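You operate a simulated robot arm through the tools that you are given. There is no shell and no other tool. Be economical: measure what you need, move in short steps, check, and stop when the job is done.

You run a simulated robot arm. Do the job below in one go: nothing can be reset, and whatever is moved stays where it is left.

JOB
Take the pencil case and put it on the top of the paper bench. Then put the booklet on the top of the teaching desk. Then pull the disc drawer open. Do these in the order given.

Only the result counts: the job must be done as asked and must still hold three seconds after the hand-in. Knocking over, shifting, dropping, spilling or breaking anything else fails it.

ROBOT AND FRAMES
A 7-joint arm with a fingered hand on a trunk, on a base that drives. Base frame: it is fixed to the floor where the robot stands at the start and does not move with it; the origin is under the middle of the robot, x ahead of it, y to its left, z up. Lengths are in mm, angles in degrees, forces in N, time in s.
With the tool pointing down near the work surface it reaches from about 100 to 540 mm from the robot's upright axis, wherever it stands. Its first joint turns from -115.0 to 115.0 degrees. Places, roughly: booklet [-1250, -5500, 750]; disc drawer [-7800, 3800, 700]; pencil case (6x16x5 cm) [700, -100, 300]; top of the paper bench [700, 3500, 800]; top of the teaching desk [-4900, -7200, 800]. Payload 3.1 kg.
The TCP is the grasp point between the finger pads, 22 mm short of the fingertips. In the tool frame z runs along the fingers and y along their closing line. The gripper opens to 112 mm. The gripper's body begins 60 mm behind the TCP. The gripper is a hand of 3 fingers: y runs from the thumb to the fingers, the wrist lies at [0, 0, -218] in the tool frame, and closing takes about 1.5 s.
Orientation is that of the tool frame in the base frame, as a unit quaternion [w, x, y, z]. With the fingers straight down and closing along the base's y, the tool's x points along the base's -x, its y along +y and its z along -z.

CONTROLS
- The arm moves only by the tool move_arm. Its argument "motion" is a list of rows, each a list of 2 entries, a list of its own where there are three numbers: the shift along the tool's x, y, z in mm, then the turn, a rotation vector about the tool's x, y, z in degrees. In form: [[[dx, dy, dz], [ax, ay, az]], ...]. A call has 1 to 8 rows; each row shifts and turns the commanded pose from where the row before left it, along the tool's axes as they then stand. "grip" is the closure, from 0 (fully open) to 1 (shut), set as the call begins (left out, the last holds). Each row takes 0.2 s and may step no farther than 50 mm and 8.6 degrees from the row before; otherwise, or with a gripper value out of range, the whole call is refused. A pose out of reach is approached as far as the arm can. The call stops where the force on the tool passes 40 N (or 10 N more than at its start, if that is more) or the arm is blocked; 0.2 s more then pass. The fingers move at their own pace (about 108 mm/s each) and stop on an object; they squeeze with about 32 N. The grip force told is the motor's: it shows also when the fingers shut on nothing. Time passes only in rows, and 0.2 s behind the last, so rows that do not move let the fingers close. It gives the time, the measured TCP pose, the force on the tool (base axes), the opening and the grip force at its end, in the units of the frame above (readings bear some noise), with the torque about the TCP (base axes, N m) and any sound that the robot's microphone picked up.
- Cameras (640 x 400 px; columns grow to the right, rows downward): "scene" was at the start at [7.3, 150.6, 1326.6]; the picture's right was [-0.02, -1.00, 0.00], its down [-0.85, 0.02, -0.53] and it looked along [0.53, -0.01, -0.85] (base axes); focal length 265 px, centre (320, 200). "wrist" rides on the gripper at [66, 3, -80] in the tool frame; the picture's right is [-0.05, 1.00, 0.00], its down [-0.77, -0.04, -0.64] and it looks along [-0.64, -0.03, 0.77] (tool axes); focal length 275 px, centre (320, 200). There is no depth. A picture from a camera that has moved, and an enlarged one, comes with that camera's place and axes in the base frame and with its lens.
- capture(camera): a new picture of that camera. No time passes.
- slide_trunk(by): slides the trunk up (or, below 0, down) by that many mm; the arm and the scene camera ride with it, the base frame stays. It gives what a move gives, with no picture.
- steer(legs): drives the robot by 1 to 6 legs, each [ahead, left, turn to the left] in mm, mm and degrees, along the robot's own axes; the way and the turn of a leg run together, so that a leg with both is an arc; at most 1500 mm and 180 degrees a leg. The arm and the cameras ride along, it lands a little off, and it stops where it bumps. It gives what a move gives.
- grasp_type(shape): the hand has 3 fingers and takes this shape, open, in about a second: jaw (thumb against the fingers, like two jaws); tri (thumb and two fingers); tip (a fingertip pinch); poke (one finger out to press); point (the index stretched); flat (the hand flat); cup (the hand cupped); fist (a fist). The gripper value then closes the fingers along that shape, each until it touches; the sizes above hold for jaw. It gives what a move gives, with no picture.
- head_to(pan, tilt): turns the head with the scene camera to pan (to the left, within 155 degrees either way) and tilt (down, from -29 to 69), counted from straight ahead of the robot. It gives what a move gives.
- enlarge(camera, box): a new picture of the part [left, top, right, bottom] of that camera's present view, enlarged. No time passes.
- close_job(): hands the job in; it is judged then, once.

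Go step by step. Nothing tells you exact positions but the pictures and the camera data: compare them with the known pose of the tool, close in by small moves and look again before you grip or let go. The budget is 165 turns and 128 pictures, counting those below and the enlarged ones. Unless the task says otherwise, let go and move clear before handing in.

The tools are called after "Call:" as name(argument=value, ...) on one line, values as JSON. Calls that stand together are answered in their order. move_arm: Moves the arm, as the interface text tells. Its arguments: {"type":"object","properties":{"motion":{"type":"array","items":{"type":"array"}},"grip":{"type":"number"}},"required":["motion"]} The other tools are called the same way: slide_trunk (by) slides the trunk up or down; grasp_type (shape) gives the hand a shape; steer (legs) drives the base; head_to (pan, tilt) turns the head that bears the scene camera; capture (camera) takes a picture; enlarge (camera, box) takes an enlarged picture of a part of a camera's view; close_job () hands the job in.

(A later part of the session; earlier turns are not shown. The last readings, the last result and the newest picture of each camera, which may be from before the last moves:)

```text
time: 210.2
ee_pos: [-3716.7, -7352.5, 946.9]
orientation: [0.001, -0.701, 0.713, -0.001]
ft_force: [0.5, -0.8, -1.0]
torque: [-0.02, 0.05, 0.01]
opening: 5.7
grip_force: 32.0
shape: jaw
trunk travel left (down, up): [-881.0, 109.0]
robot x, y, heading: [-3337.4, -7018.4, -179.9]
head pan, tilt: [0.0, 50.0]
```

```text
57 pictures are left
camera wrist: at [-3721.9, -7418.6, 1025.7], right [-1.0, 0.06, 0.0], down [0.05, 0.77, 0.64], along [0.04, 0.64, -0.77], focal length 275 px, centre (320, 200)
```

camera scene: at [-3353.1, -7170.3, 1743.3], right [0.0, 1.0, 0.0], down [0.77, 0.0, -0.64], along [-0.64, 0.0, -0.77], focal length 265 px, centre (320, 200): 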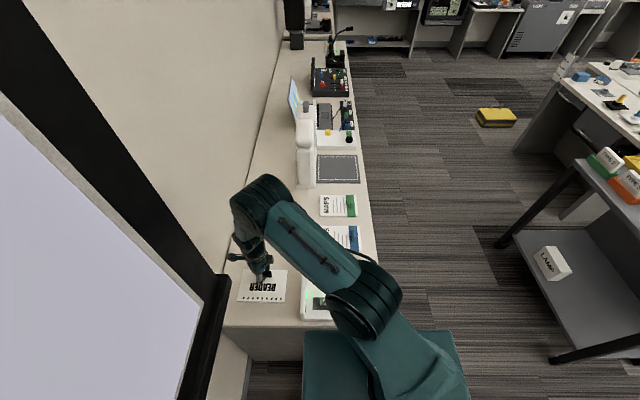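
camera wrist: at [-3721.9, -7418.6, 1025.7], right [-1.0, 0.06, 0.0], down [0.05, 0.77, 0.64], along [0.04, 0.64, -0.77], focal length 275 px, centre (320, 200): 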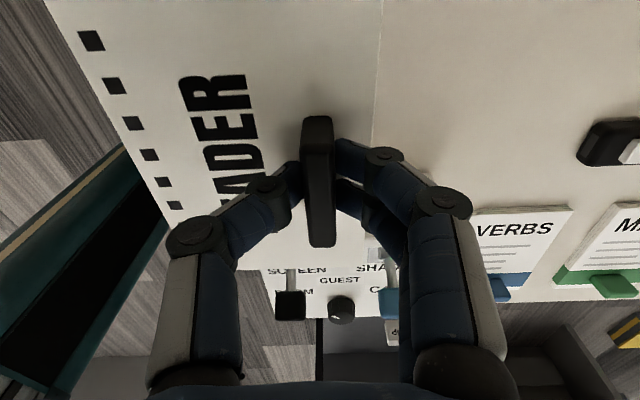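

The booklet footprint spans y -7430…-7280 and x -3743…-3637, which is free. I'll lower it, with small steps at the end.

Call:
move_arm(motion=[[[0, 0, 40], [0, 0, 0]], [[0, 0, 40], [0, 0, 0]], [[0, 0, 20], [0, 0, 0]], [[0, 0, 0], [0, 0, 0]]])

Call:
capture(camera="wrist")

Call:
enlarge(camera="scene", box=[200, 200, 360, 350])

```text
time: 211.2
ee_pos: [-3717.0, -7353.9, 846.6]
orientation: [0.001, -0.701, 0.713, 0.0]
ft_force: [-0.7, -0.1, -1.6]
torque: [0.0, 0.03, 0.02]
opening: 5.7
grip_force: 31.9
shape: jaw
trunk travel left (down, up): [-881.0, 109.0]
robot x, y, heading: [-3333.6, -7014.4, -179.9]
head pan, tilt: [0.0, 50.0]
```

```text
56 pictures are left
camera wrist: at [-3722.0, -7419.3, 926.2], right [-1.0, 0.06, 0.0], down [0.05, 0.77, 0.64], along [0.04, 0.64, -0.77], focal length 275 px, centre (320, 200)
```

wrist: 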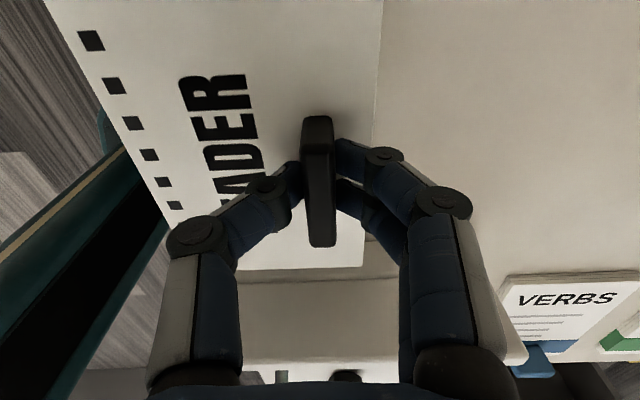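

```text
2.67 times, centred on (280, 275) of scene
camera zoom: at [-3353.3, -7170.4, 1743.3], right [0.0, 1.0, 0.0], down [0.77, 0.0, -0.64], along [-0.64, 0.0, -0.77], focal length 706 px, centre (427, 0)
```

zoom: 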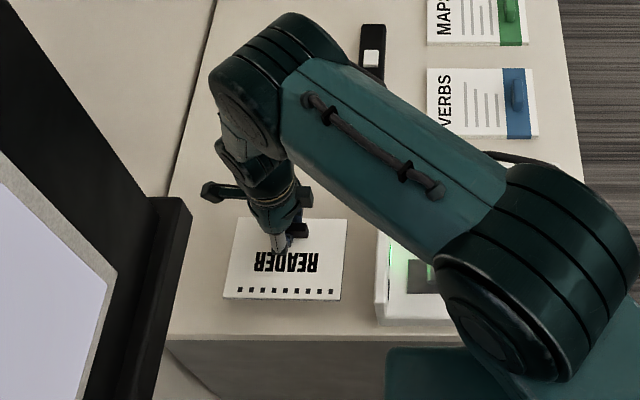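

Call:
move_arm(motion=[[[0, 0, 8], [0, 0, 0]], [[0, 0, 5], [0, 0, 0]], [[0, 0, 4], [0, 0, 0]], [[0, 0, 2], [0, 0, 0]], [[0, 0, 0], [0, 0, 0]]])

Call:
capture(camera="wrist")

```text
time: 212.4
ee_pos: [-3715.5, -7353.4, 827.8]
orientation: [0.002, -0.702, 0.713, 0.0]
ft_force: [0.1, -0.4, -1.2]
torque: [-0.03, 0.02, -0.01]
opening: 6.3
grip_force: 32.2
shape: jaw
trunk travel left (down, up): [-881.0, 109.0]
robot x, y, heading: [-3335.4, -7018.2, -179.5]
head pan, tilt: [0.0, 50.0]
```

```text
54 pictures are left
camera wrist: at [-3721.2, -7418.7, 906.5], right [-1.0, 0.06, 0.0], down [0.05, 0.77, 0.64], along [0.04, 0.64, -0.77], focal length 275 px, centre (320, 200)
```

wrist: 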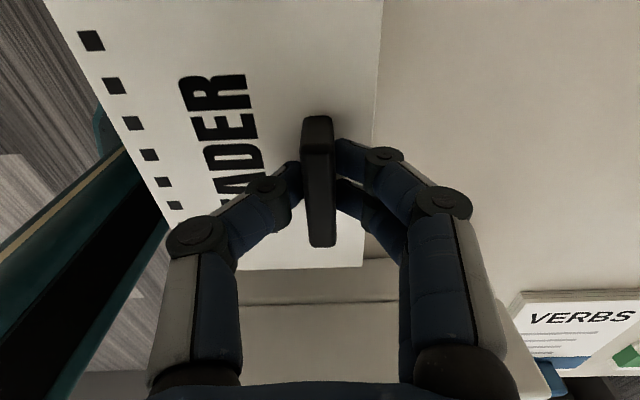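

Call:
move_arm(motion=[[[0, 0, 3], [0, 0, 0]], [[0, 0, 3], [0, 0, 0]], [[0, 0, 0], [0, 0, 0]]])

Call:
move_arm(motion=[[[0, 0, 3], [0, 0, 0]], [[0, 0, 0], [0, 0, 0]]])

```text
time: 213.2
ee_pos: [-3714.6, -7353.1, 820.9]
orientation: [0.002, -0.701, 0.713, -0.001]
ft_force: [0.3, 0.3, -0.8]
torque: [0.01, 0.0, -0.02]
opening: 6.0
grip_force: 32.1
shape: jaw
trunk travel left (down, up): [-881.0, 109.0]
robot x, y, heading: [-3334.0, -7014.3, -179.9]
head pan, tilt: [0.0, 50.0]
```

```text
time: 213.8
ee_pos: [-3715.8, -7353.1, 818.4]
orientation: [0.002, -0.7, 0.714, -0.001]
ft_force: [0.2, -0.4, -0.9]
torque: [-0.01, 0.05, 0.05]
opening: 6.1
grip_force: 32.0
shape: jaw
trunk travel left (down, up): [-881.0, 109.0]
robot x, y, heading: [-3335.5, -7014.4, -179.9]
head pan, tilt: [0.0, 50.0]
```

Call:
move_arm(motion=[[[0, 0, 4], [0, 0, 0]], [[0, 0, 4], [0, 0, 0]], [[0, 0, 0], [0, 0, 0]]])

Call:
capture(camera="wrist")

```text
time: 214.6
ee_pos: [-3715.8, -7352.1, 810.2]
orientation: [0.002, -0.701, 0.713, -0.001]
ft_force: [-0.3, 0.2, 0.2]
torque: [-0.02, 0.03, -0.02]
opening: 5.9
grip_force: 31.8
shape: jaw
trunk travel left (down, up): [-881.0, 109.0]
robot x, y, heading: [-3335.3, -7017.0, -179.7]
head pan, tilt: [0.0, 50.0]
```

```text
53 pictures are left
camera wrist: at [-3721.0, -7418.3, 889.9], right [-1.0, 0.06, 0.0], down [0.05, 0.77, 0.64], along [0.04, 0.64, -0.77], focal length 275 px, centre (320, 200)
```

wrist: 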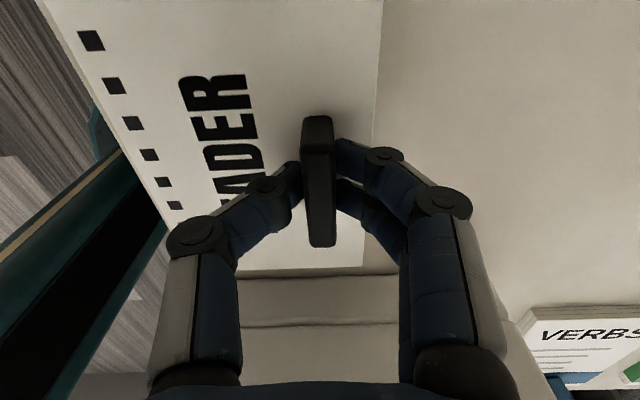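

Call:
move_arm(motion=[[[0, 0, 3], [0, 0, 0]], [[0, 0, 0], [0, 0, 0]]])

Call:
move_arm(motion=[[[0, 0, 3], [0, 0, 0]], [[0, 0, 0], [0, 0, 0]]])

Call:
move_arm(motion=[[[0, 0, 3], [0, 0, 0]], [[0, 0, 0], [0, 0, 0]]])

```text
time: 215.2
ee_pos: [-3715.3, -7352.9, 806.3]
orientation: [0.003, -0.701, 0.713, -0.001]
ft_force: [0.2, 0.9, -1.0]
torque: [0.0, 0.03, 0.0]
opening: 5.8
grip_force: 31.9
shape: jaw
trunk travel left (down, up): [-881.0, 109.0]
robot x, y, heading: [-3335.5, -7015.0, -179.9]
head pan, tilt: [0.0, 50.0]
```

```text
time: 215.8
ee_pos: [-3715.7, -7352.4, 803.6]
orientation: [0.003, -0.701, 0.713, 0.0]
ft_force: [-0.1, -0.1, -1.2]
torque: [0.02, 0.03, 0.01]
opening: 5.7
grip_force: 32.4
shape: jaw
trunk travel left (down, up): [-881.0, 109.0]
robot x, y, heading: [-3339.1, -7017.4, -179.6]
head pan, tilt: [0.0, 50.0]
```

```text
time: 216.4
ee_pos: [-3716.8, -7352.6, 800.8]
orientation: [0.002, -0.701, 0.713, -0.002]
ft_force: [0.0, 0.6, -1.1]
torque: [0.0, 0.02, 0.04]
opening: 5.7
grip_force: 31.6
shape: jaw
trunk travel left (down, up): [-881.0, 109.0]
robot x, y, heading: [-3335.2, -7018.4, -179.5]
head pan, tilt: [0.0, 50.0]
```

From the card's parallax, the desk top is nearer z≈750, so I'll continue down.

Call:
move_arm(motion=[[[0, 0, 5], [0, 0, 0]], [[0, 0, 5], [0, 0, 0]], [[0, 0, 5], [0, 0, 0]], [[0, 0, 3], [0, 0, 0]], [[0, 0, 0], [0, 0, 0]]])

Call:
move_arm(motion=[[[0, 0, 3], [0, 0, 0]], [[0, 0, 0], [0, 0, 0]]])

Call:
capture(camera="wrist")

```text
time: 217.2
ee_pos: [-3717.3, -7354.3, 791.9]
orientation: [-0.004, -0.701, 0.713, 0.0]
ft_force: [4.8, 6.1, 34.7]
torque: [0.11, -0.12, -0.02]
opening: 9.2
grip_force: 31.9
shape: jaw
trunk travel left (down, up): [-881.0, 109.0]
robot x, y, heading: [-3334.6, -7013.5, -179.6]
head pan, tilt: [0.0, 50.0]
stopped in row 4: the force on the tool passed its limit at 45 N (the readings are from after the stop); the commanded pose is now the measured one
```

```text
time: 217.6
ee_pos: [-3716.5, -7354.2, 792.7]
orientation: [-0.005, -0.701, 0.713, 0.0]
ft_force: [7.1, 9.8, 39.6]
torque: [0.17, -0.24, 0.05]
opening: 10.3
grip_force: 32.3
shape: jaw
trunk travel left (down, up): [-881.0, 109.0]
robot x, y, heading: [-3337.9, -7017.9, -179.7]
head pan, tilt: [0.0, 50.0]
stopped in row 1: the force on the tool passed its limit at 49 N (the readings are from after the stop); the commanded pose is now the measured one
```

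```text
52 pictures are left
camera wrist: at [-3720.8, -7418.7, 871.4], right [-1.0, 0.06, 0.01], down [0.05, 0.78, 0.63], along [0.04, 0.63, -0.78], focal length 275 px, centre (320, 200)
```

wrist: 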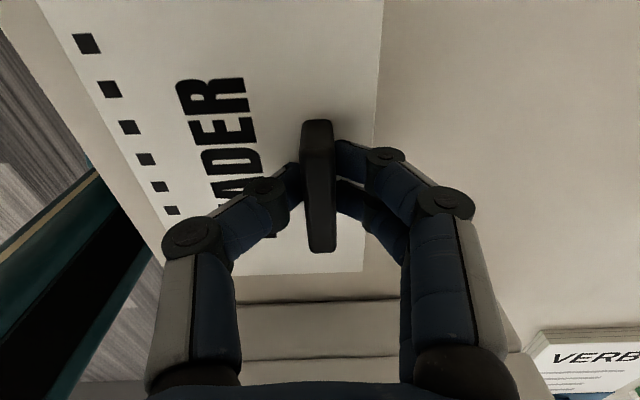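

The booklet has touched down. I'll ease off slightly, open, and rise.

Call:
move_arm(motion=[[[0, 0, -2], [0, 0, 0]], [[0, 0, 0], [0, 0, 0]]])

Call:
move_arm(motion=[[[0, 0, 0], [0, 0, 0]], [[0, 0, 0], [0, 0, 0]], [[0, 0, 0], [0, 0, 0]], [[0, 0, 0], [0, 0, 0]]], grip=0.6)

Call:
capture(camera="wrist")

```text
time: 218.2
ee_pos: [-3717.8, -7354.3, 792.0]
orientation: [-0.004, -0.701, 0.713, -0.001]
ft_force: [5.3, 8.2, 25.6]
torque: [0.13, -0.11, 0.02]
opening: 9.9
grip_force: 32.0
shape: jaw
trunk travel left (down, up): [-881.0, 109.0]
robot x, y, heading: [-3337.7, -7015.9, -180.0]
head pan, tilt: [0.0, 50.0]
```

```text
time: 219.2
ee_pos: [-3719.3, -7356.1, 791.7]
orientation: [-0.005, -0.701, 0.713, -0.001]
ft_force: [-3.6, -5.4, 14.7]
torque: [-0.05, -0.25, -0.12]
opening: 40.7
grip_force: 0.1
shape: jaw
trunk travel left (down, up): [-881.0, 109.0]
robot x, y, heading: [-3336.7, -7015.5, -179.4]
head pan, tilt: [0.0, 50.0]
```

```text
51 pictures are left
camera wrist: at [-3723.3, -7422.1, 870.5], right [-1.0, 0.06, 0.0], down [0.05, 0.77, 0.63], along [0.04, 0.63, -0.78], focal length 275 px, centre (320, 200)
```

wrist: 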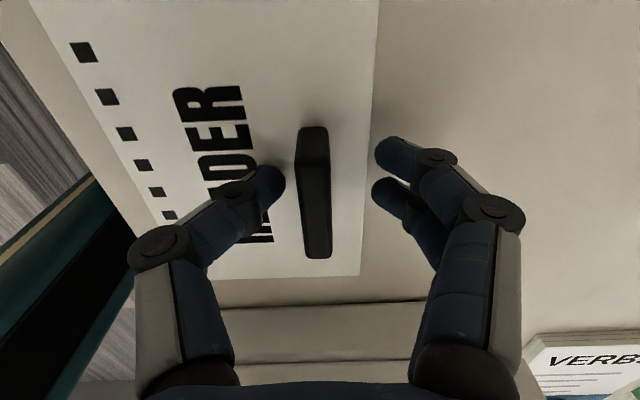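

Released. I'll rise straight up and check the booklet.

Call:
move_arm(motion=[[[0, 0, -10], [0, 0, 0]], [[0, 0, -40], [0, 0, 0]], [[0, 0, -45], [0, 0, 0]], [[0, 0, -45], [0, 0, 0]], [[0, 0, -45], [0, 0, 0]], [[0, 0, -45], [0, 0, 0]], [[0, 0, 0], [0, 0, 0]]])

Call:
capture(camera="wrist")

Call:
capture(camera="scene")

```text
time: 220.8
ee_pos: [-3720.4, -7354.5, 1019.7]
orientation: [-0.002, -0.701, 0.713, -0.001]
ft_force: [-1.1, 0.4, -0.5]
torque: [-0.01, -0.01, 0.02]
opening: 44.3
grip_force: 0.1
shape: jaw
trunk travel left (down, up): [-881.0, 109.0]
robot x, y, heading: [-3332.9, -7015.9, -179.7]
head pan, tilt: [0.0, 50.0]
```

```text
50 pictures are left
camera wrist: at [-3724.0, -7419.0, 1099.6], right [-1.0, 0.06, 0.0], down [0.05, 0.77, 0.63], along [0.04, 0.63, -0.77], focal length 275 px, centre (320, 200)
```

wrist: 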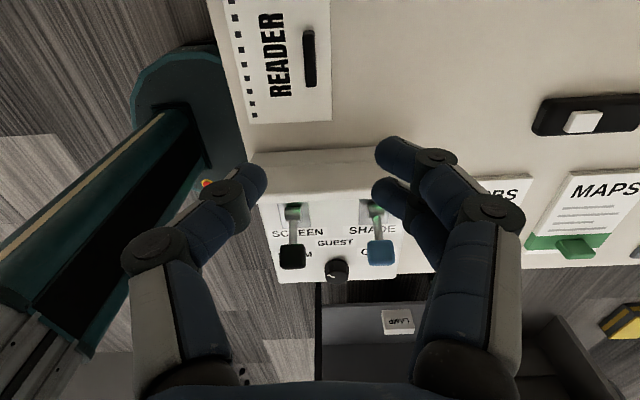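

```text
49 pictures are left
camera scene: at [-3353.8, -7171.0, 1743.2], right [0.0, 1.0, 0.0], down [0.77, 0.0, -0.64], along [-0.64, 0.0, -0.77], focal length 265 px, centre (320, 200)
```

scene: 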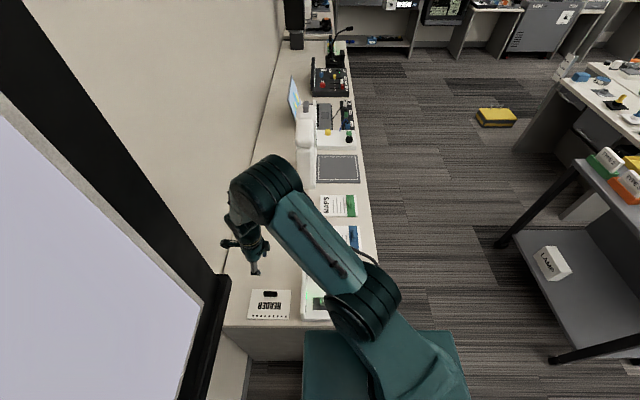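

The booklet rests flat on the desk. I'll retract the arm, strafe back out to the passage and look ahead toward the far wall.

Call:
move_arm(motion=[[[-48, 0, 0], [0, 0, 0]], [[-48, 0, 0], [0, 0, 0]], [[-48, 0, 0], [0, 0, 0]], [[-48, 0, 0], [0, 0, 0]], [[-48, 0, 0], [0, 0, 0]], [[-48, 0, 0], [0, 0, 0]], [[0, -35, 0], [0, 0, 0]], [[0, -35, 0], [0, 0, 0]]])

Call:
steer(legs=[[0, -600, 0], [1500, 0, 0], [300, 0, 0]])

Call:
head_to(pan=-15, tilt=22)

Call:
capture(camera="scene")

Call:
head_to(pan=-75, tilt=22)

Call:
capture(camera="scene")

```text
time: 222.6
ee_pos: [-3640.3, -7069.2, 1020.0]
orientation: [-0.003, -0.7, 0.714, 0.0]
ft_force: [0.2, -0.2, 0.0]
torque: [-0.03, -0.01, 0.01]
opening: 44.4
grip_force: 0.1
shape: jaw
trunk travel left (down, up): [-881.0, 109.0]
robot x, y, heading: [-3334.9, -7016.5, -179.5]
head pan, tilt: [0.0, 50.0]
```

```text
time: 234.7
ee_pos: [-5453.7, -6442.3, 1019.2]
orientation: [-0.004, -0.695, 0.719, -0.001]
ft_force: [0.5, -0.2, -0.2]
torque: [-0.01, 0.01, -0.03]
opening: 44.3
grip_force: 0.1
shape: jaw
trunk travel left (down, up): [-881.0, 109.0]
robot x, y, heading: [-5146.6, -6394.4, 179.4]
head pan, tilt: [0.0, 50.0]
```

```text
time: 235.6
ee_pos: [-5454.5, -6441.2, 1018.9]
orientation: [-0.003, -0.695, 0.719, -0.001]
ft_force: [-0.2, -0.2, 1.0]
torque: [-0.01, -0.03, -0.01]
opening: 44.3
grip_force: 0.1
shape: jaw
trunk travel left (down, up): [-881.0, 109.0]
robot x, y, heading: [-5144.0, -6393.3, 179.4]
head pan, tilt: [-15.0, 22.0]
```

```text
48 pictures are left
camera scene: at [-5177.5, -6522.8, 1785.6], right [0.27, 0.96, 0.0], down [0.36, -0.1, -0.93], along [-0.89, 0.25, -0.38], focal length 265 px, centre (320, 200)
```

scene: 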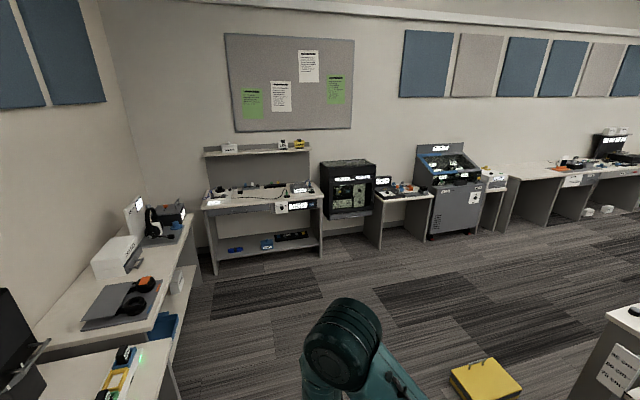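

```text
time: 236.9
ee_pos: [-5455.5, -6441.5, 1019.4]
orientation: [-0.003, -0.695, 0.719, -0.001]
ft_force: [0.2, 0.2, -0.2]
torque: [0.0, 0.0, 0.03]
opening: 44.2
grip_force: 0.1
shape: jaw
trunk travel left (down, up): [-881.0, 109.0]
robot x, y, heading: [-5145.6, -6392.8, 179.6]
head pan, tilt: [-75.0, 22.0]
```

```text
47 pictures are left
camera scene: at [-5111.6, -6457.9, 1785.7], right [0.97, 0.25, 0.0], down [0.09, -0.36, -0.93], along [-0.23, 0.9, -0.37], focal length 265 px, centre (320, 200)
```

scene: 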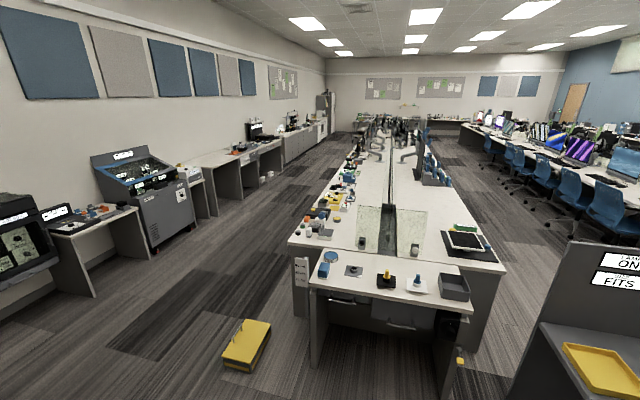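

A wide aisle runs along the far-wall furniture, x from -7700 to -5750, with a yellow box on the floor near (-6036, -5174). I'll drive at x≈-6850 and then head north.

Call:
steer(legs=[[1400, 0, 0], [300, 0, 0], [0, 0, -89.5], [1450, 0, 0], [1450, 0, 0]])

Call:
head_to(pan=0, tilt=22)

Call:
capture(camera="scene")

```text
time: 263.1
ee_pos: [-6917.9, -3141.5, 1019.3]
orientation: [-0.003, 0.012, 1.0, 0.002]
ft_force: [0.1, 1.1, 0.4]
torque: [0.02, -0.02, -0.02]
opening: 44.5
grip_force: 0.1
shape: jaw
trunk travel left (down, up): [-881.0, 109.0]
robot x, y, heading: [-6865.8, -3449.3, 89.7]
head pan, tilt: [-75.0, 22.0]
```

```text
time: 264.5
ee_pos: [-6916.6, -3141.6, 1019.7]
orientation: [-0.003, 0.011, 1.0, 0.002]
ft_force: [0.1, -1.3, -0.3]
torque: [0.0, 0.01, 0.0]
opening: 44.5
grip_force: 0.1
shape: jaw
trunk travel left (down, up): [-881.0, 109.0]
robot x, y, heading: [-6864.8, -3449.2, 90.1]
head pan, tilt: [0.0, 22.0]
```

```text
46 pictures are left
camera scene: at [-7019.5, -3417.5, 1785.7], right [1.0, 0.0, 0.0], down [0.0, -0.37, -0.93], along [0.0, 0.93, -0.37], focal length 265 px, centre (320, 200)
```

scene: 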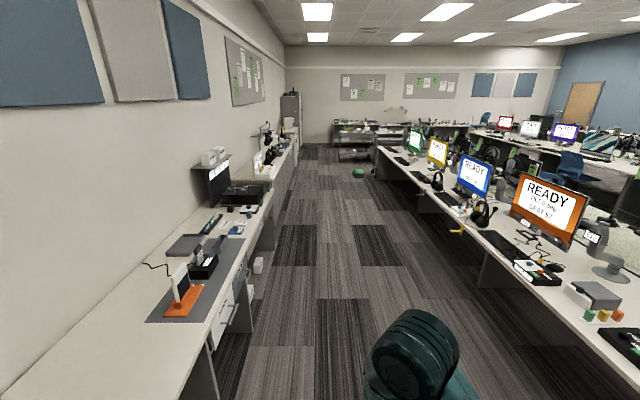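

The aisle is clear. I'll drive north to about y≈2300 and look at the drawers.

Call:
steer(legs=[[1450, -40, 0], [1450, 0, 0], [1450, 0, 0], [1400, 0, 0]])

Call:
head_to(pan=25, tilt=30)

Call:
capture(camera="scene")

```text
time: 291.7
ee_pos: [-6745.2, 2555.7, 1019.2]
orientation: [-0.003, 0.018, 1.0, 0.002]
ft_force: [-0.3, -0.1, 0.5]
torque: [-0.02, -0.02, 0.03]
opening: 44.4
grip_force: 0.1
shape: jaw
trunk travel left (down, up): [-881.0, 109.0]
robot x, y, heading: [-6694.8, 2245.6, 89.2]
head pan, tilt: [0.0, 22.0]
```

```text
time: 292.6
ee_pos: [-6745.7, 2556.0, 1018.6]
orientation: [-0.002, 0.018, 1.0, 0.001]
ft_force: [0.2, -0.3, 0.4]
torque: [-0.01, 0.03, -0.01]
opening: 44.2
grip_force: 0.0
shape: jaw
trunk travel left (down, up): [-881.0, 109.0]
robot x, y, heading: [-6699.3, 2248.6, 88.9]
head pan, tilt: [25.0, 30.0]
```

```text
45 pictures are left
camera scene: at [-6889.5, 2270.3, 1772.9], right [0.91, 0.41, 0.0], down [0.2, -0.46, -0.87], along [-0.35, 0.79, -0.5], focal length 265 px, centre (320, 200)
```

scene: 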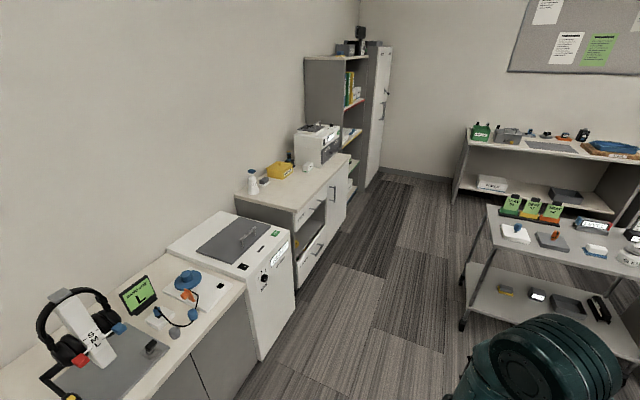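

The cabinet with drawers is at about x≈-7650, y≈3700. I'll drive up, turn to face it and look closely.

Call:
steer(legs=[[1250, 0, 0], [0, 250, 0], [0, 0, 91]])

Call:
head_to(pan=-5, tilt=45)

Call:
capture(camera="scene")

Call:
capture(camera="wrist")

```text
time: 304.1
ee_pos: [-7228.4, 3455.8, 1019.3]
orientation: [-0.003, -0.682, 0.731, 0.0]
ft_force: [0.3, -0.5, 0.2]
torque: [0.03, 0.03, -0.01]
opening: 44.3
grip_force: 0.1
shape: jaw
trunk travel left (down, up): [-881.0, 109.0]
robot x, y, heading: [-6920.1, 3491.1, 177.1]
head pan, tilt: [25.0, 30.0]
```

```text
time: 305.0
ee_pos: [-7228.1, 3454.3, 1019.4]
orientation: [-0.003, -0.683, 0.73, 0.0]
ft_force: [-1.0, -0.5, 1.2]
torque: [-0.01, 0.02, 0.0]
opening: 44.1
grip_force: 0.2
shape: jaw
trunk travel left (down, up): [-881.0, 109.0]
robot x, y, heading: [-6919.5, 3494.2, 177.3]
head pan, tilt: [-5.0, 45.0]
```

```text
44 pictures are left
camera scene: at [-6947.8, 3347.7, 1750.2], right [0.13, 0.99, 0.0], down [0.7, -0.09, -0.71], along [-0.7, 0.09, -0.71], focal length 265 px, centre (320, 200)
```

scene: 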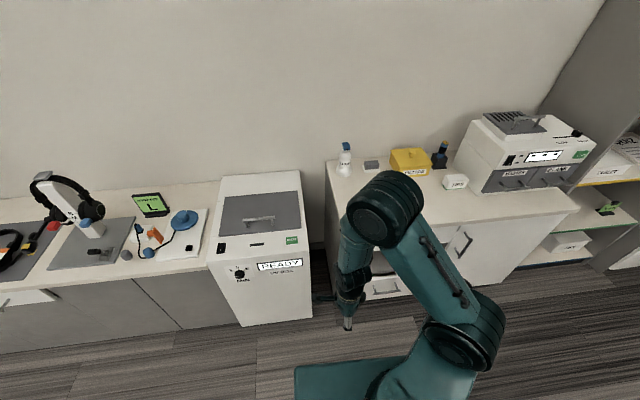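

```text
43 pictures are left
camera wrist: at [-7236.8, 3390.4, 1099.2], right [-0.99, 0.12, 0.0], down [0.09, 0.77, 0.63], along [0.07, 0.63, -0.77], focal length 275 px, centre (320, 200)
```

wrist: 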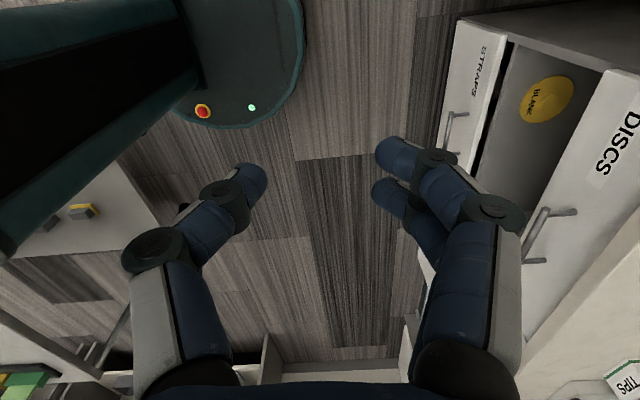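

The DISCS drawer is the top one, with a horizontal bar handle. I'll zoom in to fix the handle's place.

Call:
enlarge(camera="wrist", box=[400, 0, 640, 320])

Call:
head_to(pan=-30, tilt=45)

Call:
enlarge(camera="scene", box=[140, 120, 500, 345])

```text
1.25 times, centred on (520, 160) of wrist
camera zoom: at [-7236.8, 3390.4, 1099.2], right [-0.99, 0.12, 0.0], down [0.09, 0.77, 0.63], along [0.07, 0.63, -0.77], focal length 344 px, centre (70, 250)
```

zoom: 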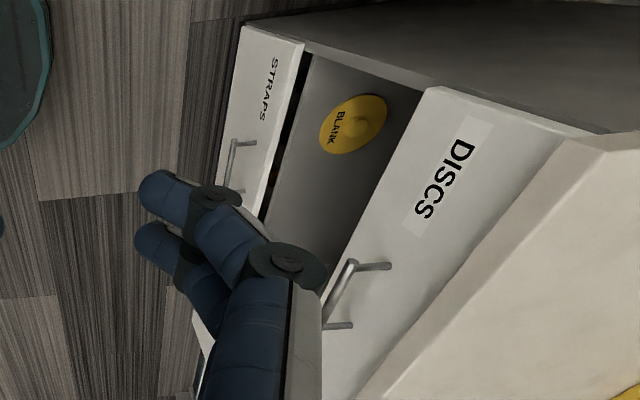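

```text
time: 305.9
ee_pos: [-7228.3, 3456.3, 1018.4]
orientation: [-0.003, -0.683, 0.731, -0.001]
ft_force: [0.0, -0.5, 0.7]
torque: [0.01, 0.0, -0.01]
opening: 44.1
grip_force: 0.0
shape: jaw
trunk travel left (down, up): [-881.0, 109.0]
robot x, y, heading: [-6918.8, 3491.9, 177.3]
head pan, tilt: [-30.0, 45.0]
```

```text
1.78 times, centred on (320, 232) of scene
camera zoom: at [-6935.7, 3380.7, 1750.2], right [0.54, 0.84, 0.0], down [0.6, -0.38, -0.71], along [-0.6, 0.38, -0.71], focal length 471 px, centre (320, 142)
```

zoom: 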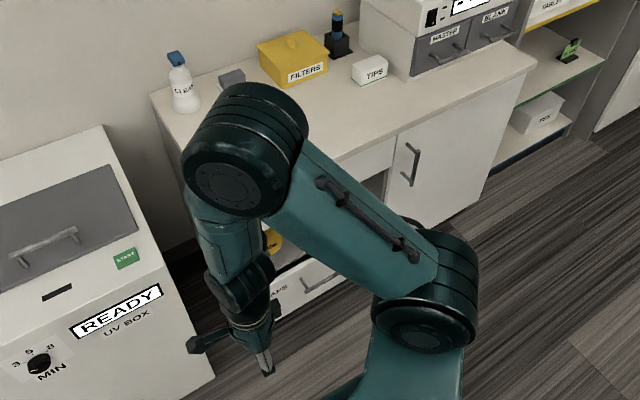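

The handle bar is at about x≈-7635, y 3793–3941, z≈700. I'll move forward a bit, then strafe to face it and triangulate again.

Call:
steer(legs=[[120, 0, 2.5], [0, -360, 0]])

Call:
capture(camera="wrist")

Call:
head_to(pan=0, tilt=55)

Call:
capture(camera="scene")

```text
time: 309.0
ee_pos: [-7346.1, 3798.4, 1019.5]
orientation: [-0.003, -0.698, 0.716, -0.001]
ft_force: [0.2, -0.4, 0.4]
torque: [0.01, 0.01, 0.02]
opening: 44.4
grip_force: 0.0
shape: jaw
trunk travel left (down, up): [-881.0, 109.0]
robot x, y, heading: [-7040.1, 3850.3, 179.9]
head pan, tilt: [-30.0, 45.0]
```

```text
40 pictures are left
camera wrist: at [-7351.4, 3733.8, 1099.2], right [-1.0, 0.07, 0.0], down [0.06, 0.77, 0.63], along [0.04, 0.63, -0.77], focal length 275 px, centre (320, 200)
```

wrist: 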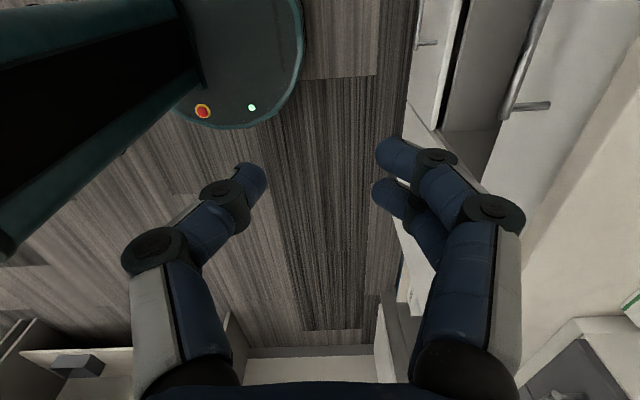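

```text
time: 310.0
ee_pos: [-7346.0, 3798.9, 1018.4]
orientation: [-0.003, -0.698, 0.716, -0.001]
ft_force: [-0.3, -0.7, -0.5]
torque: [0.03, -0.01, 0.0]
opening: 44.3
grip_force: 0.1
shape: jaw
trunk travel left (down, up): [-881.0, 109.0]
robot x, y, heading: [-7036.2, 3853.2, 179.9]
head pan, tilt: [0.0, 55.0]
```

```text
39 pictures are left
camera scene: at [-7052.0, 3697.1, 1736.8], right [0.0, 1.0, 0.0], down [0.82, 0.0, -0.57], along [-0.57, 0.0, -0.82], focal length 265 px, centre (320, 200)
```

scene: 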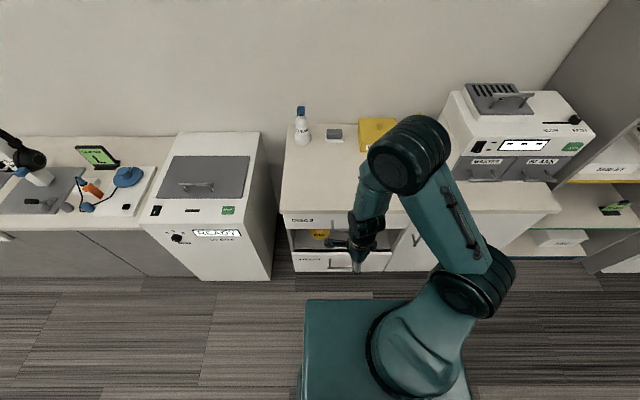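

Triangulating gives the bar at about x≈-7590, y 3750–3880, z≈745, with the drawer front near x≈-7632. I'll extend the arm forward and tilt the hand to point at the cabinet, thumb below and fingers above.

Call:
move_arm(motion=[[[-4, 48, 0], [0, 0, 0]], [[-4, 48, 0], [0, 0, 0]], [[-4, 48, 0], [0, 0, 0]], [[0, 0, 0], [-8.5, 0, 0]], [[0, 0, 0], [-8.5, 0, 0]], [[0, 0, 0], [-8.5, 0, 0]], [[0, 0, 0], [-8.5, 0, 0]], [[0, 0, 0], [0, 0, 0]]], grip=0.3)

Call:
move_arm(motion=[[[0, 0, 0], [-8.5, 0, 0]], [[0, 0, 0], [-8.5, 0, 0]], [[0, 0, 0], [-8.5, 0, 0]], [[0, 0, 0], [-8.5, 0, 0]], [[0, 0, 0], [-8.5, 0, 0]], [[0, 0, 0], [-8.5, 0, 0]], [[0, 0, 0], [0, 0, 0]]])

Call:
capture(camera="scene")

```text
time: 311.8
ee_pos: [-7494.6, 3815.3, 1020.7]
orientation: [-0.207, -0.667, 0.685, 0.209]
ft_force: [-0.2, -0.2, 0.0]
torque: [-0.01, -0.02, -0.01]
opening: 78.1
grip_force: 0.0
shape: jaw
out of reach, approached as far as the arm can: row 4
trunk travel left (down, up): [-881.0, 109.0]
robot x, y, heading: [-7043.2, 3851.1, 179.7]
head pan, tilt: [0.0, 55.0]
```

```text
time: 313.4
ee_pos: [-7495.8, 3816.3, 1019.0]
orientation: [-0.475, -0.512, 0.528, 0.483]
ft_force: [-1.2, 0.0, -0.7]
torque: [0.02, 0.02, 0.0]
opening: 78.0
grip_force: 0.0
shape: jaw
trunk travel left (down, up): [-881.0, 109.0]
robot x, y, heading: [-7036.4, 3847.8, 179.9]
head pan, tilt: [0.0, 55.0]
```

```text
38 pictures are left
camera scene: at [-7052.9, 3698.0, 1736.9], right [0.0, 1.0, 0.0], down [0.82, 0.0, -0.57], along [-0.57, 0.0, -0.82], focal length 265 px, centre (320, 200)
```

scene: 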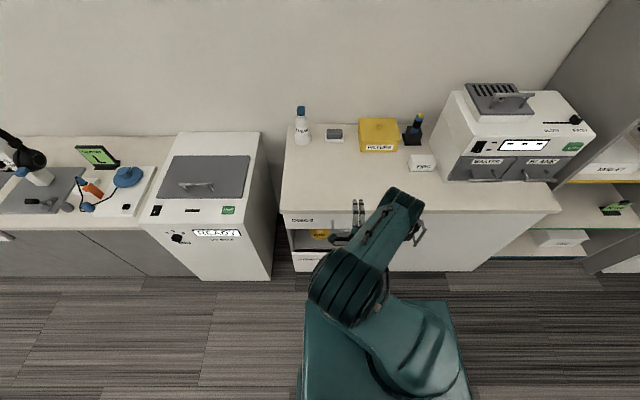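

The hand points at the cabinet. I'll lower the trunk toward the handle height.

Call:
slide_trunk(by=-230)

Call:
capture(camera="wrist")

Call:
capture(camera="scene")

```text
time: 315.8
ee_pos: [-7497.2, 3815.2, 788.4]
orientation: [-0.474, -0.513, 0.528, 0.483]
ft_force: [-0.3, 0.2, -0.6]
torque: [-0.04, 0.01, -0.01]
opening: 78.3
grip_force: 0.1
shape: jaw
trunk travel left (down, up): [-651.0, 339.0]
robot x, y, heading: [-7036.7, 3854.1, 180.0]
head pan, tilt: [0.0, 55.0]
```

```text
37 pictures are left
camera wrist: at [-7418.5, 3747.7, 799.2], right [-0.08, 0.05, 1.0], down [0.65, 0.76, 0.01], along [-0.75, 0.65, -0.1], focal length 275 px, centre (320, 200)
```

wrist: 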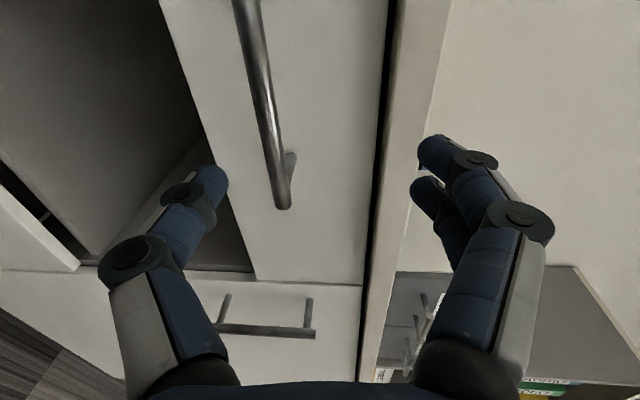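

```text
36 pictures are left
camera scene: at [-7051.9, 3697.2, 1506.8], right [0.0, 1.0, 0.0], down [0.82, 0.0, -0.57], along [-0.57, 0.0, -0.82], focal length 265 px, centre (320, 200)
```

scene: 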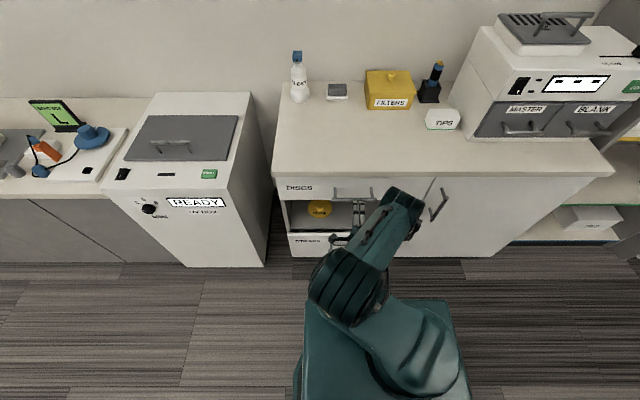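

The bar is at z≈747. I'll narrow the opening, lower 41 mm, and advance partway.

Call:
slide_trunk(by=-40)

Call:
move_arm(motion=[[[0, 0, 25], [0, 0, 0]], [[0, 0, 25], [0, 0, 0]], [[0, 0, 0], [0, 0, 0]], [[0, 0, 0], [0, 0, 0]]], grip=0.5)

Call:
capture(camera="wrist")

```text
time: 316.6
ee_pos: [-7495.9, 3815.1, 750.5]
orientation: [-0.474, -0.513, 0.528, 0.483]
ft_force: [0.3, 0.2, 0.2]
torque: [0.01, 0.0, 0.01]
opening: 78.1
grip_force: 0.1
shape: jaw
trunk travel left (down, up): [-611.0, 379.0]
robot x, y, heading: [-7037.2, 3852.3, 180.1]
head pan, tilt: [0.0, 55.0]
```

```text
time: 317.6
ee_pos: [-7547.4, 3816.6, 745.9]
orientation: [-0.473, -0.514, 0.528, 0.483]
ft_force: [0.0, 0.2, 0.3]
torque: [0.01, 0.03, -0.02]
opening: 56.8
grip_force: 0.1
shape: jaw
trunk travel left (down, up): [-611.0, 379.0]
robot x, y, heading: [-7040.0, 3847.8, 180.0]
head pan, tilt: [0.0, 55.0]
```

```text
35 pictures are left
camera wrist: at [-7469.3, 3749.0, 755.4], right [-0.08, 0.05, 1.0], down [0.66, 0.76, 0.01], along [-0.75, 0.65, -0.1], focal length 275 px, centre (320, 200)
```

wrist: 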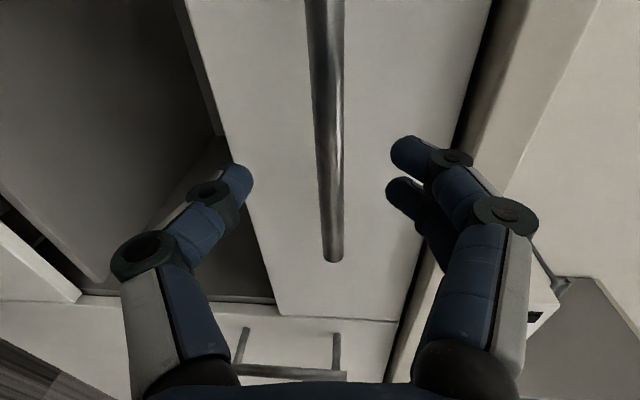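

The bar is about 25 mm ahead and centred in the jaws. I'll advance and close.

Call:
move_arm(motion=[[[0, 2, 13], [0, 0, 0]], [[0, 2, 13], [0, 0, 0]], [[0, 0, 0], [0, 0, 0]]])

Call:
move_arm(motion=[[[0, 0, 0], [0, 0, 0]], [[0, 0, 0], [0, 0, 0]], [[0, 0, 0], [0, 0, 0]], [[0, 0, 0], [0, 0, 0]], [[0, 0, 0], [0, 0, 0]], [[0, 0, 0], [0, 0, 0]]], grip=1)

Call:
capture(camera="wrist")

```text
time: 318.4
ee_pos: [-7573.0, 3816.4, 748.4]
orientation: [-0.474, -0.513, 0.529, 0.482]
ft_force: [0.2, -0.9, 0.2]
torque: [0.0, -0.02, -0.01]
opening: 56.6
grip_force: 0.0
shape: jaw
trunk travel left (down, up): [-611.0, 379.0]
robot x, y, heading: [-7037.1, 3853.6, 180.0]
head pan, tilt: [0.0, 55.0]
```

```text
time: 319.8
ee_pos: [-7573.9, 3817.3, 747.9]
orientation: [-0.474, -0.514, 0.529, 0.482]
ft_force: [-3.5, -0.3, -0.2]
torque: [0.03, 0.0, 0.02]
opening: 7.4
grip_force: 31.9
shape: jaw
trunk travel left (down, up): [-611.0, 379.0]
robot x, y, heading: [-7035.9, 3853.1, 179.8]
head pan, tilt: [0.0, 55.0]
```

```text
34 pictures are left
camera wrist: at [-7495.2, 3748.6, 757.1], right [-0.08, 0.05, 1.0], down [0.65, 0.76, 0.01], along [-0.75, 0.65, -0.1], focal length 275 px, centre (320, 200)
```

wrist: 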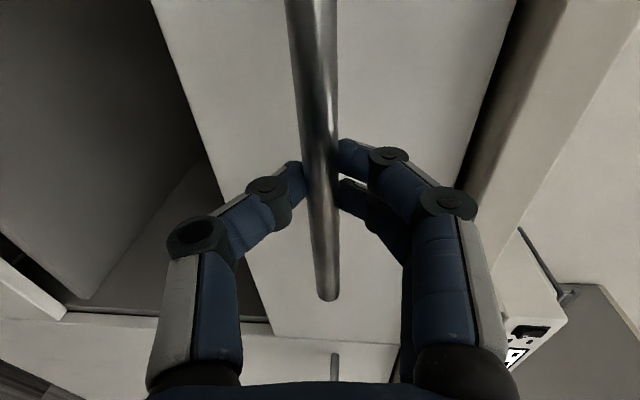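

I have the bar. I'll pull straight out along +x.

Call:
move_arm(motion=[[[-0.3, -0.8, -10], [0, 0, 0]], [[-0.5, -1.7, -20], [0, 0, 0]], [[-0.6, -2.1, -25], [0, 0, 0]], [[-0.6, -2.1, -25], [0, 0, 0]], [[-0.6, -2.1, -25], [0, 0, 0]], [[-0.6, -2.1, -25], [0, 0, 0]], [[0, 0, 0], [0, 0, 0]]])

Call:
capture(camera="scene")

Call:
capture(camera="wrist")

```text
time: 321.4
ee_pos: [-7440.6, 3816.0, 746.7]
orientation: [-0.474, -0.513, 0.527, 0.483]
ft_force: [-0.3, -2.1, 3.0]
torque: [-0.02, 0.04, 0.06]
opening: 7.2
grip_force: 32.5
shape: jaw
trunk travel left (down, up): [-611.0, 379.0]
robot x, y, heading: [-7038.5, 3849.8, 179.9]
head pan, tilt: [0.0, 55.0]
```

```text
33 pictures are left
camera scene: at [-7051.8, 3696.8, 1466.8], right [0.0, 1.0, 0.0], down [0.82, 0.0, -0.57], along [-0.57, 0.0, -0.82], focal length 265 px, centre (320, 200)
```

scene: 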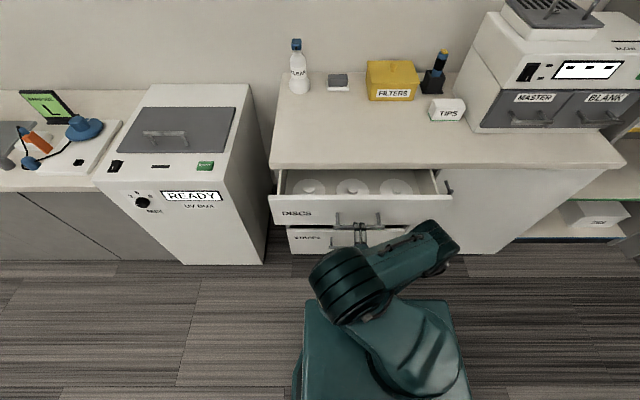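

```text
32 pictures are left
camera wrist: at [-7364.1, 3748.7, 756.5], right [-0.08, 0.05, 1.0], down [0.65, 0.76, 0.01], along [-0.75, 0.65, -0.1], focal length 275 px, centre (320, 200)
```

wrist: 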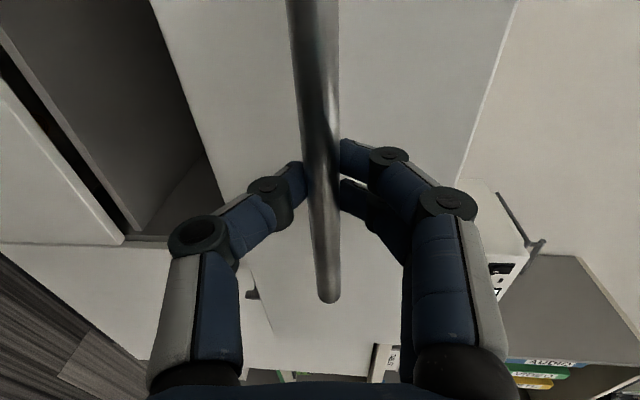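

The drawer is open about 130 mm, with discs visible. I'll pull further until it resists.

Call:
move_arm(motion=[[[-0.5, -1.7, -20], [0, 0, 0]], [[-0.5, -1.7, -20], [0, 0, 0]], [[-0.5, -1.7, -20], [0, 0, 0]], [[-0.5, -1.7, -20], [0, 0, 0]], [[0, 0, 0], [0, 0, 0]]])

Call:
capture(camera="scene")

```text
time: 322.6
ee_pos: [-7414.9, 3810.1, 747.0]
orientation: [0.481, 0.525, -0.515, -0.477]
ft_force: [-0.5, 0.7, 0.3]
torque: [0.02, 0.04, 0.04]
opening: 0.1
grip_force: 31.9
shape: jaw
out of reach, approached as far as the arm can: row 2, 3, 4
trunk travel left (down, up): [-611.0, 379.0]
robot x, y, heading: [-7038.9, 3848.7, 180.0]
head pan, tilt: [0.0, 55.0]
```

```text
31 pictures are left
camera scene: at [-7051.9, 3697.2, 1466.8], right [0.0, 1.0, 0.0], down [0.82, 0.0, -0.57], along [-0.57, 0.0, -0.82], focal length 265 px, centre (320, 200)
```

scene: 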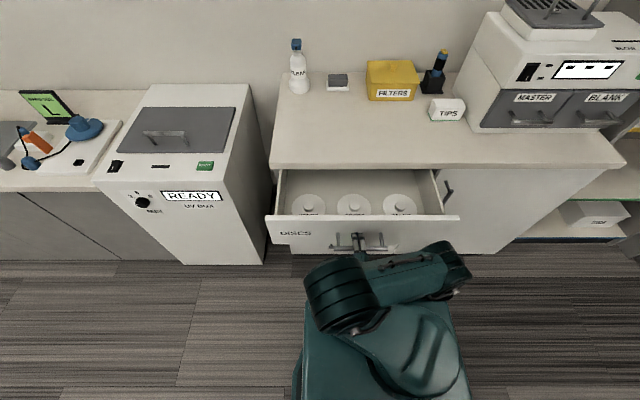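

The arm reached its limit and the fingers came off, but the drawer is further out. I'll look before regripping.

Call:
capture(camera="wrist")

Call:
enlarge(camera="scene", box=[250, 150, 490, 300])

```text
30 pictures are left
camera wrist: at [-7335.3, 3745.3, 756.3], right [-0.08, 0.04, 1.0], down [0.63, 0.78, 0.02], along [-0.78, 0.62, -0.09], focal length 275 px, centre (320, 200)
```

wrist: 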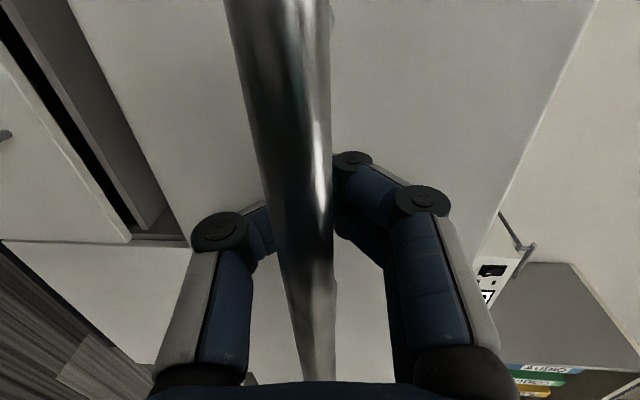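

```text
2.67 times, centred on (370, 225) of scene
camera zoom: at [-7051.9, 3697.2, 1466.8], right [0.0, 1.0, 0.0], down [0.82, 0.0, -0.57], along [-0.57, 0.0, -0.82], focal length 706 px, centre (187, 133)
```

zoom: 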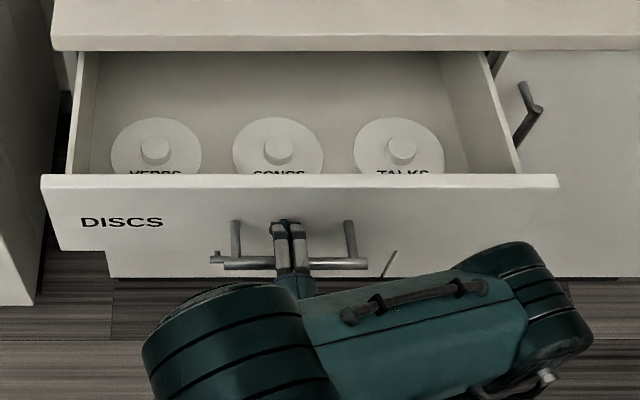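

The fingertips have closed behind the bar, so the hand is hooked on it. I'll back the base gently to draw it further.

Call:
steer(legs=[[-50, 0, 0]])

Call:
capture(camera="scene")

```text
time: 323.6
ee_pos: [-7365.9, 3809.7, 747.9]
orientation: [0.482, 0.524, -0.515, -0.477]
ft_force: [-0.6, -0.7, 0.3]
torque: [-0.02, 0.0, -0.02]
opening: 0.0
grip_force: 32.6
shape: jaw
trunk travel left (down, up): [-611.0, 379.0]
robot x, y, heading: [-6983.4, 3852.0, 179.9]
head pan, tilt: [0.0, 55.0]
```

```text
28 pictures are left
camera scene: at [-7000.2, 3697.1, 1466.8], right [0.0, 1.0, 0.0], down [0.82, 0.0, -0.57], along [-0.57, 0.0, -0.82], focal length 265 px, centre (320, 200)
```

scene: 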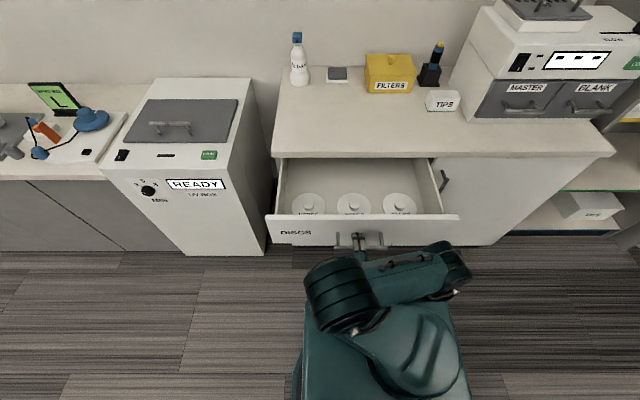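

It follows freely. I'll go back another 50 mm.

Call:
steer(legs=[[-50, 0, 0]])

Call:
capture(camera="scene")

```text
time: 324.5
ee_pos: [-7316.8, 3809.4, 748.3]
orientation: [0.484, 0.525, -0.514, -0.476]
ft_force: [0.4, 0.3, -0.6]
torque: [-0.03, -0.04, 0.04]
opening: 0.0
grip_force: 32.2
shape: jaw
trunk travel left (down, up): [-611.0, 379.0]
robot x, y, heading: [-6937.5, 3852.4, 180.1]
head pan, tilt: [0.0, 55.0]
```

```text
27 pictures are left
camera scene: at [-6950.5, 3697.0, 1466.8], right [0.0, 1.0, 0.0], down [0.82, 0.0, -0.57], along [-0.57, 0.0, -0.82], focal length 265 px, centre (320, 200)
```

scene: 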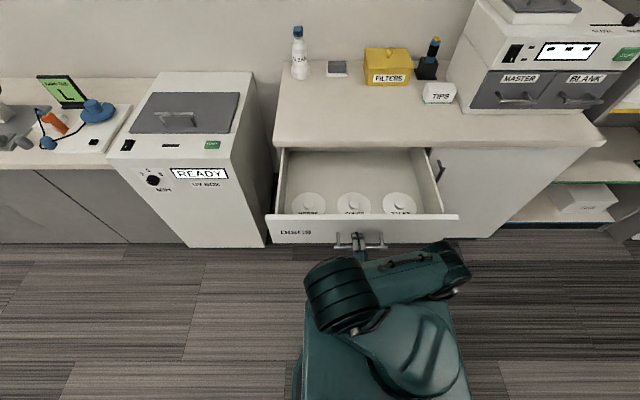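

Still free; it is now about 255 mm open. One more short pull.

Call:
steer(legs=[[-40, 0, 0]])

Call:
capture(camera="scene")

```text
time: 325.4
ee_pos: [-7275.9, 3808.1, 748.0]
orientation: [0.484, 0.526, -0.512, -0.476]
ft_force: [0.2, -0.2, 0.4]
torque: [0.01, -0.04, 0.01]
opening: 0.1
grip_force: 31.6
shape: jaw
trunk travel left (down, up): [-611.0, 379.0]
robot x, y, heading: [-6899.1, 3848.0, 179.8]
head pan, tilt: [0.0, 55.0]
```

```text
26 pictures are left
camera scene: at [-6910.4, 3696.9, 1466.8], right [0.0, 1.0, 0.0], down [0.82, 0.0, -0.57], along [-0.57, 0.0, -0.82], focal length 265 px, centre (320, 200)
```

scene: 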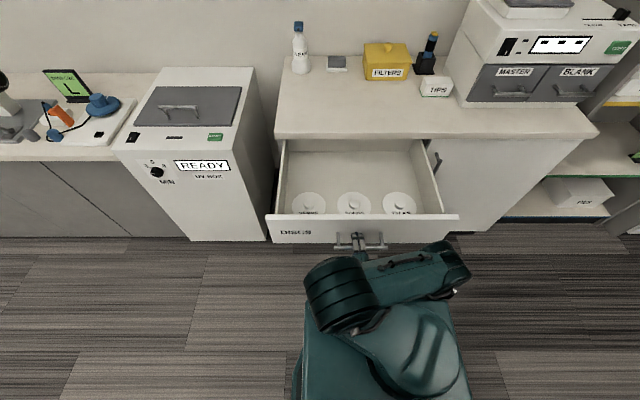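

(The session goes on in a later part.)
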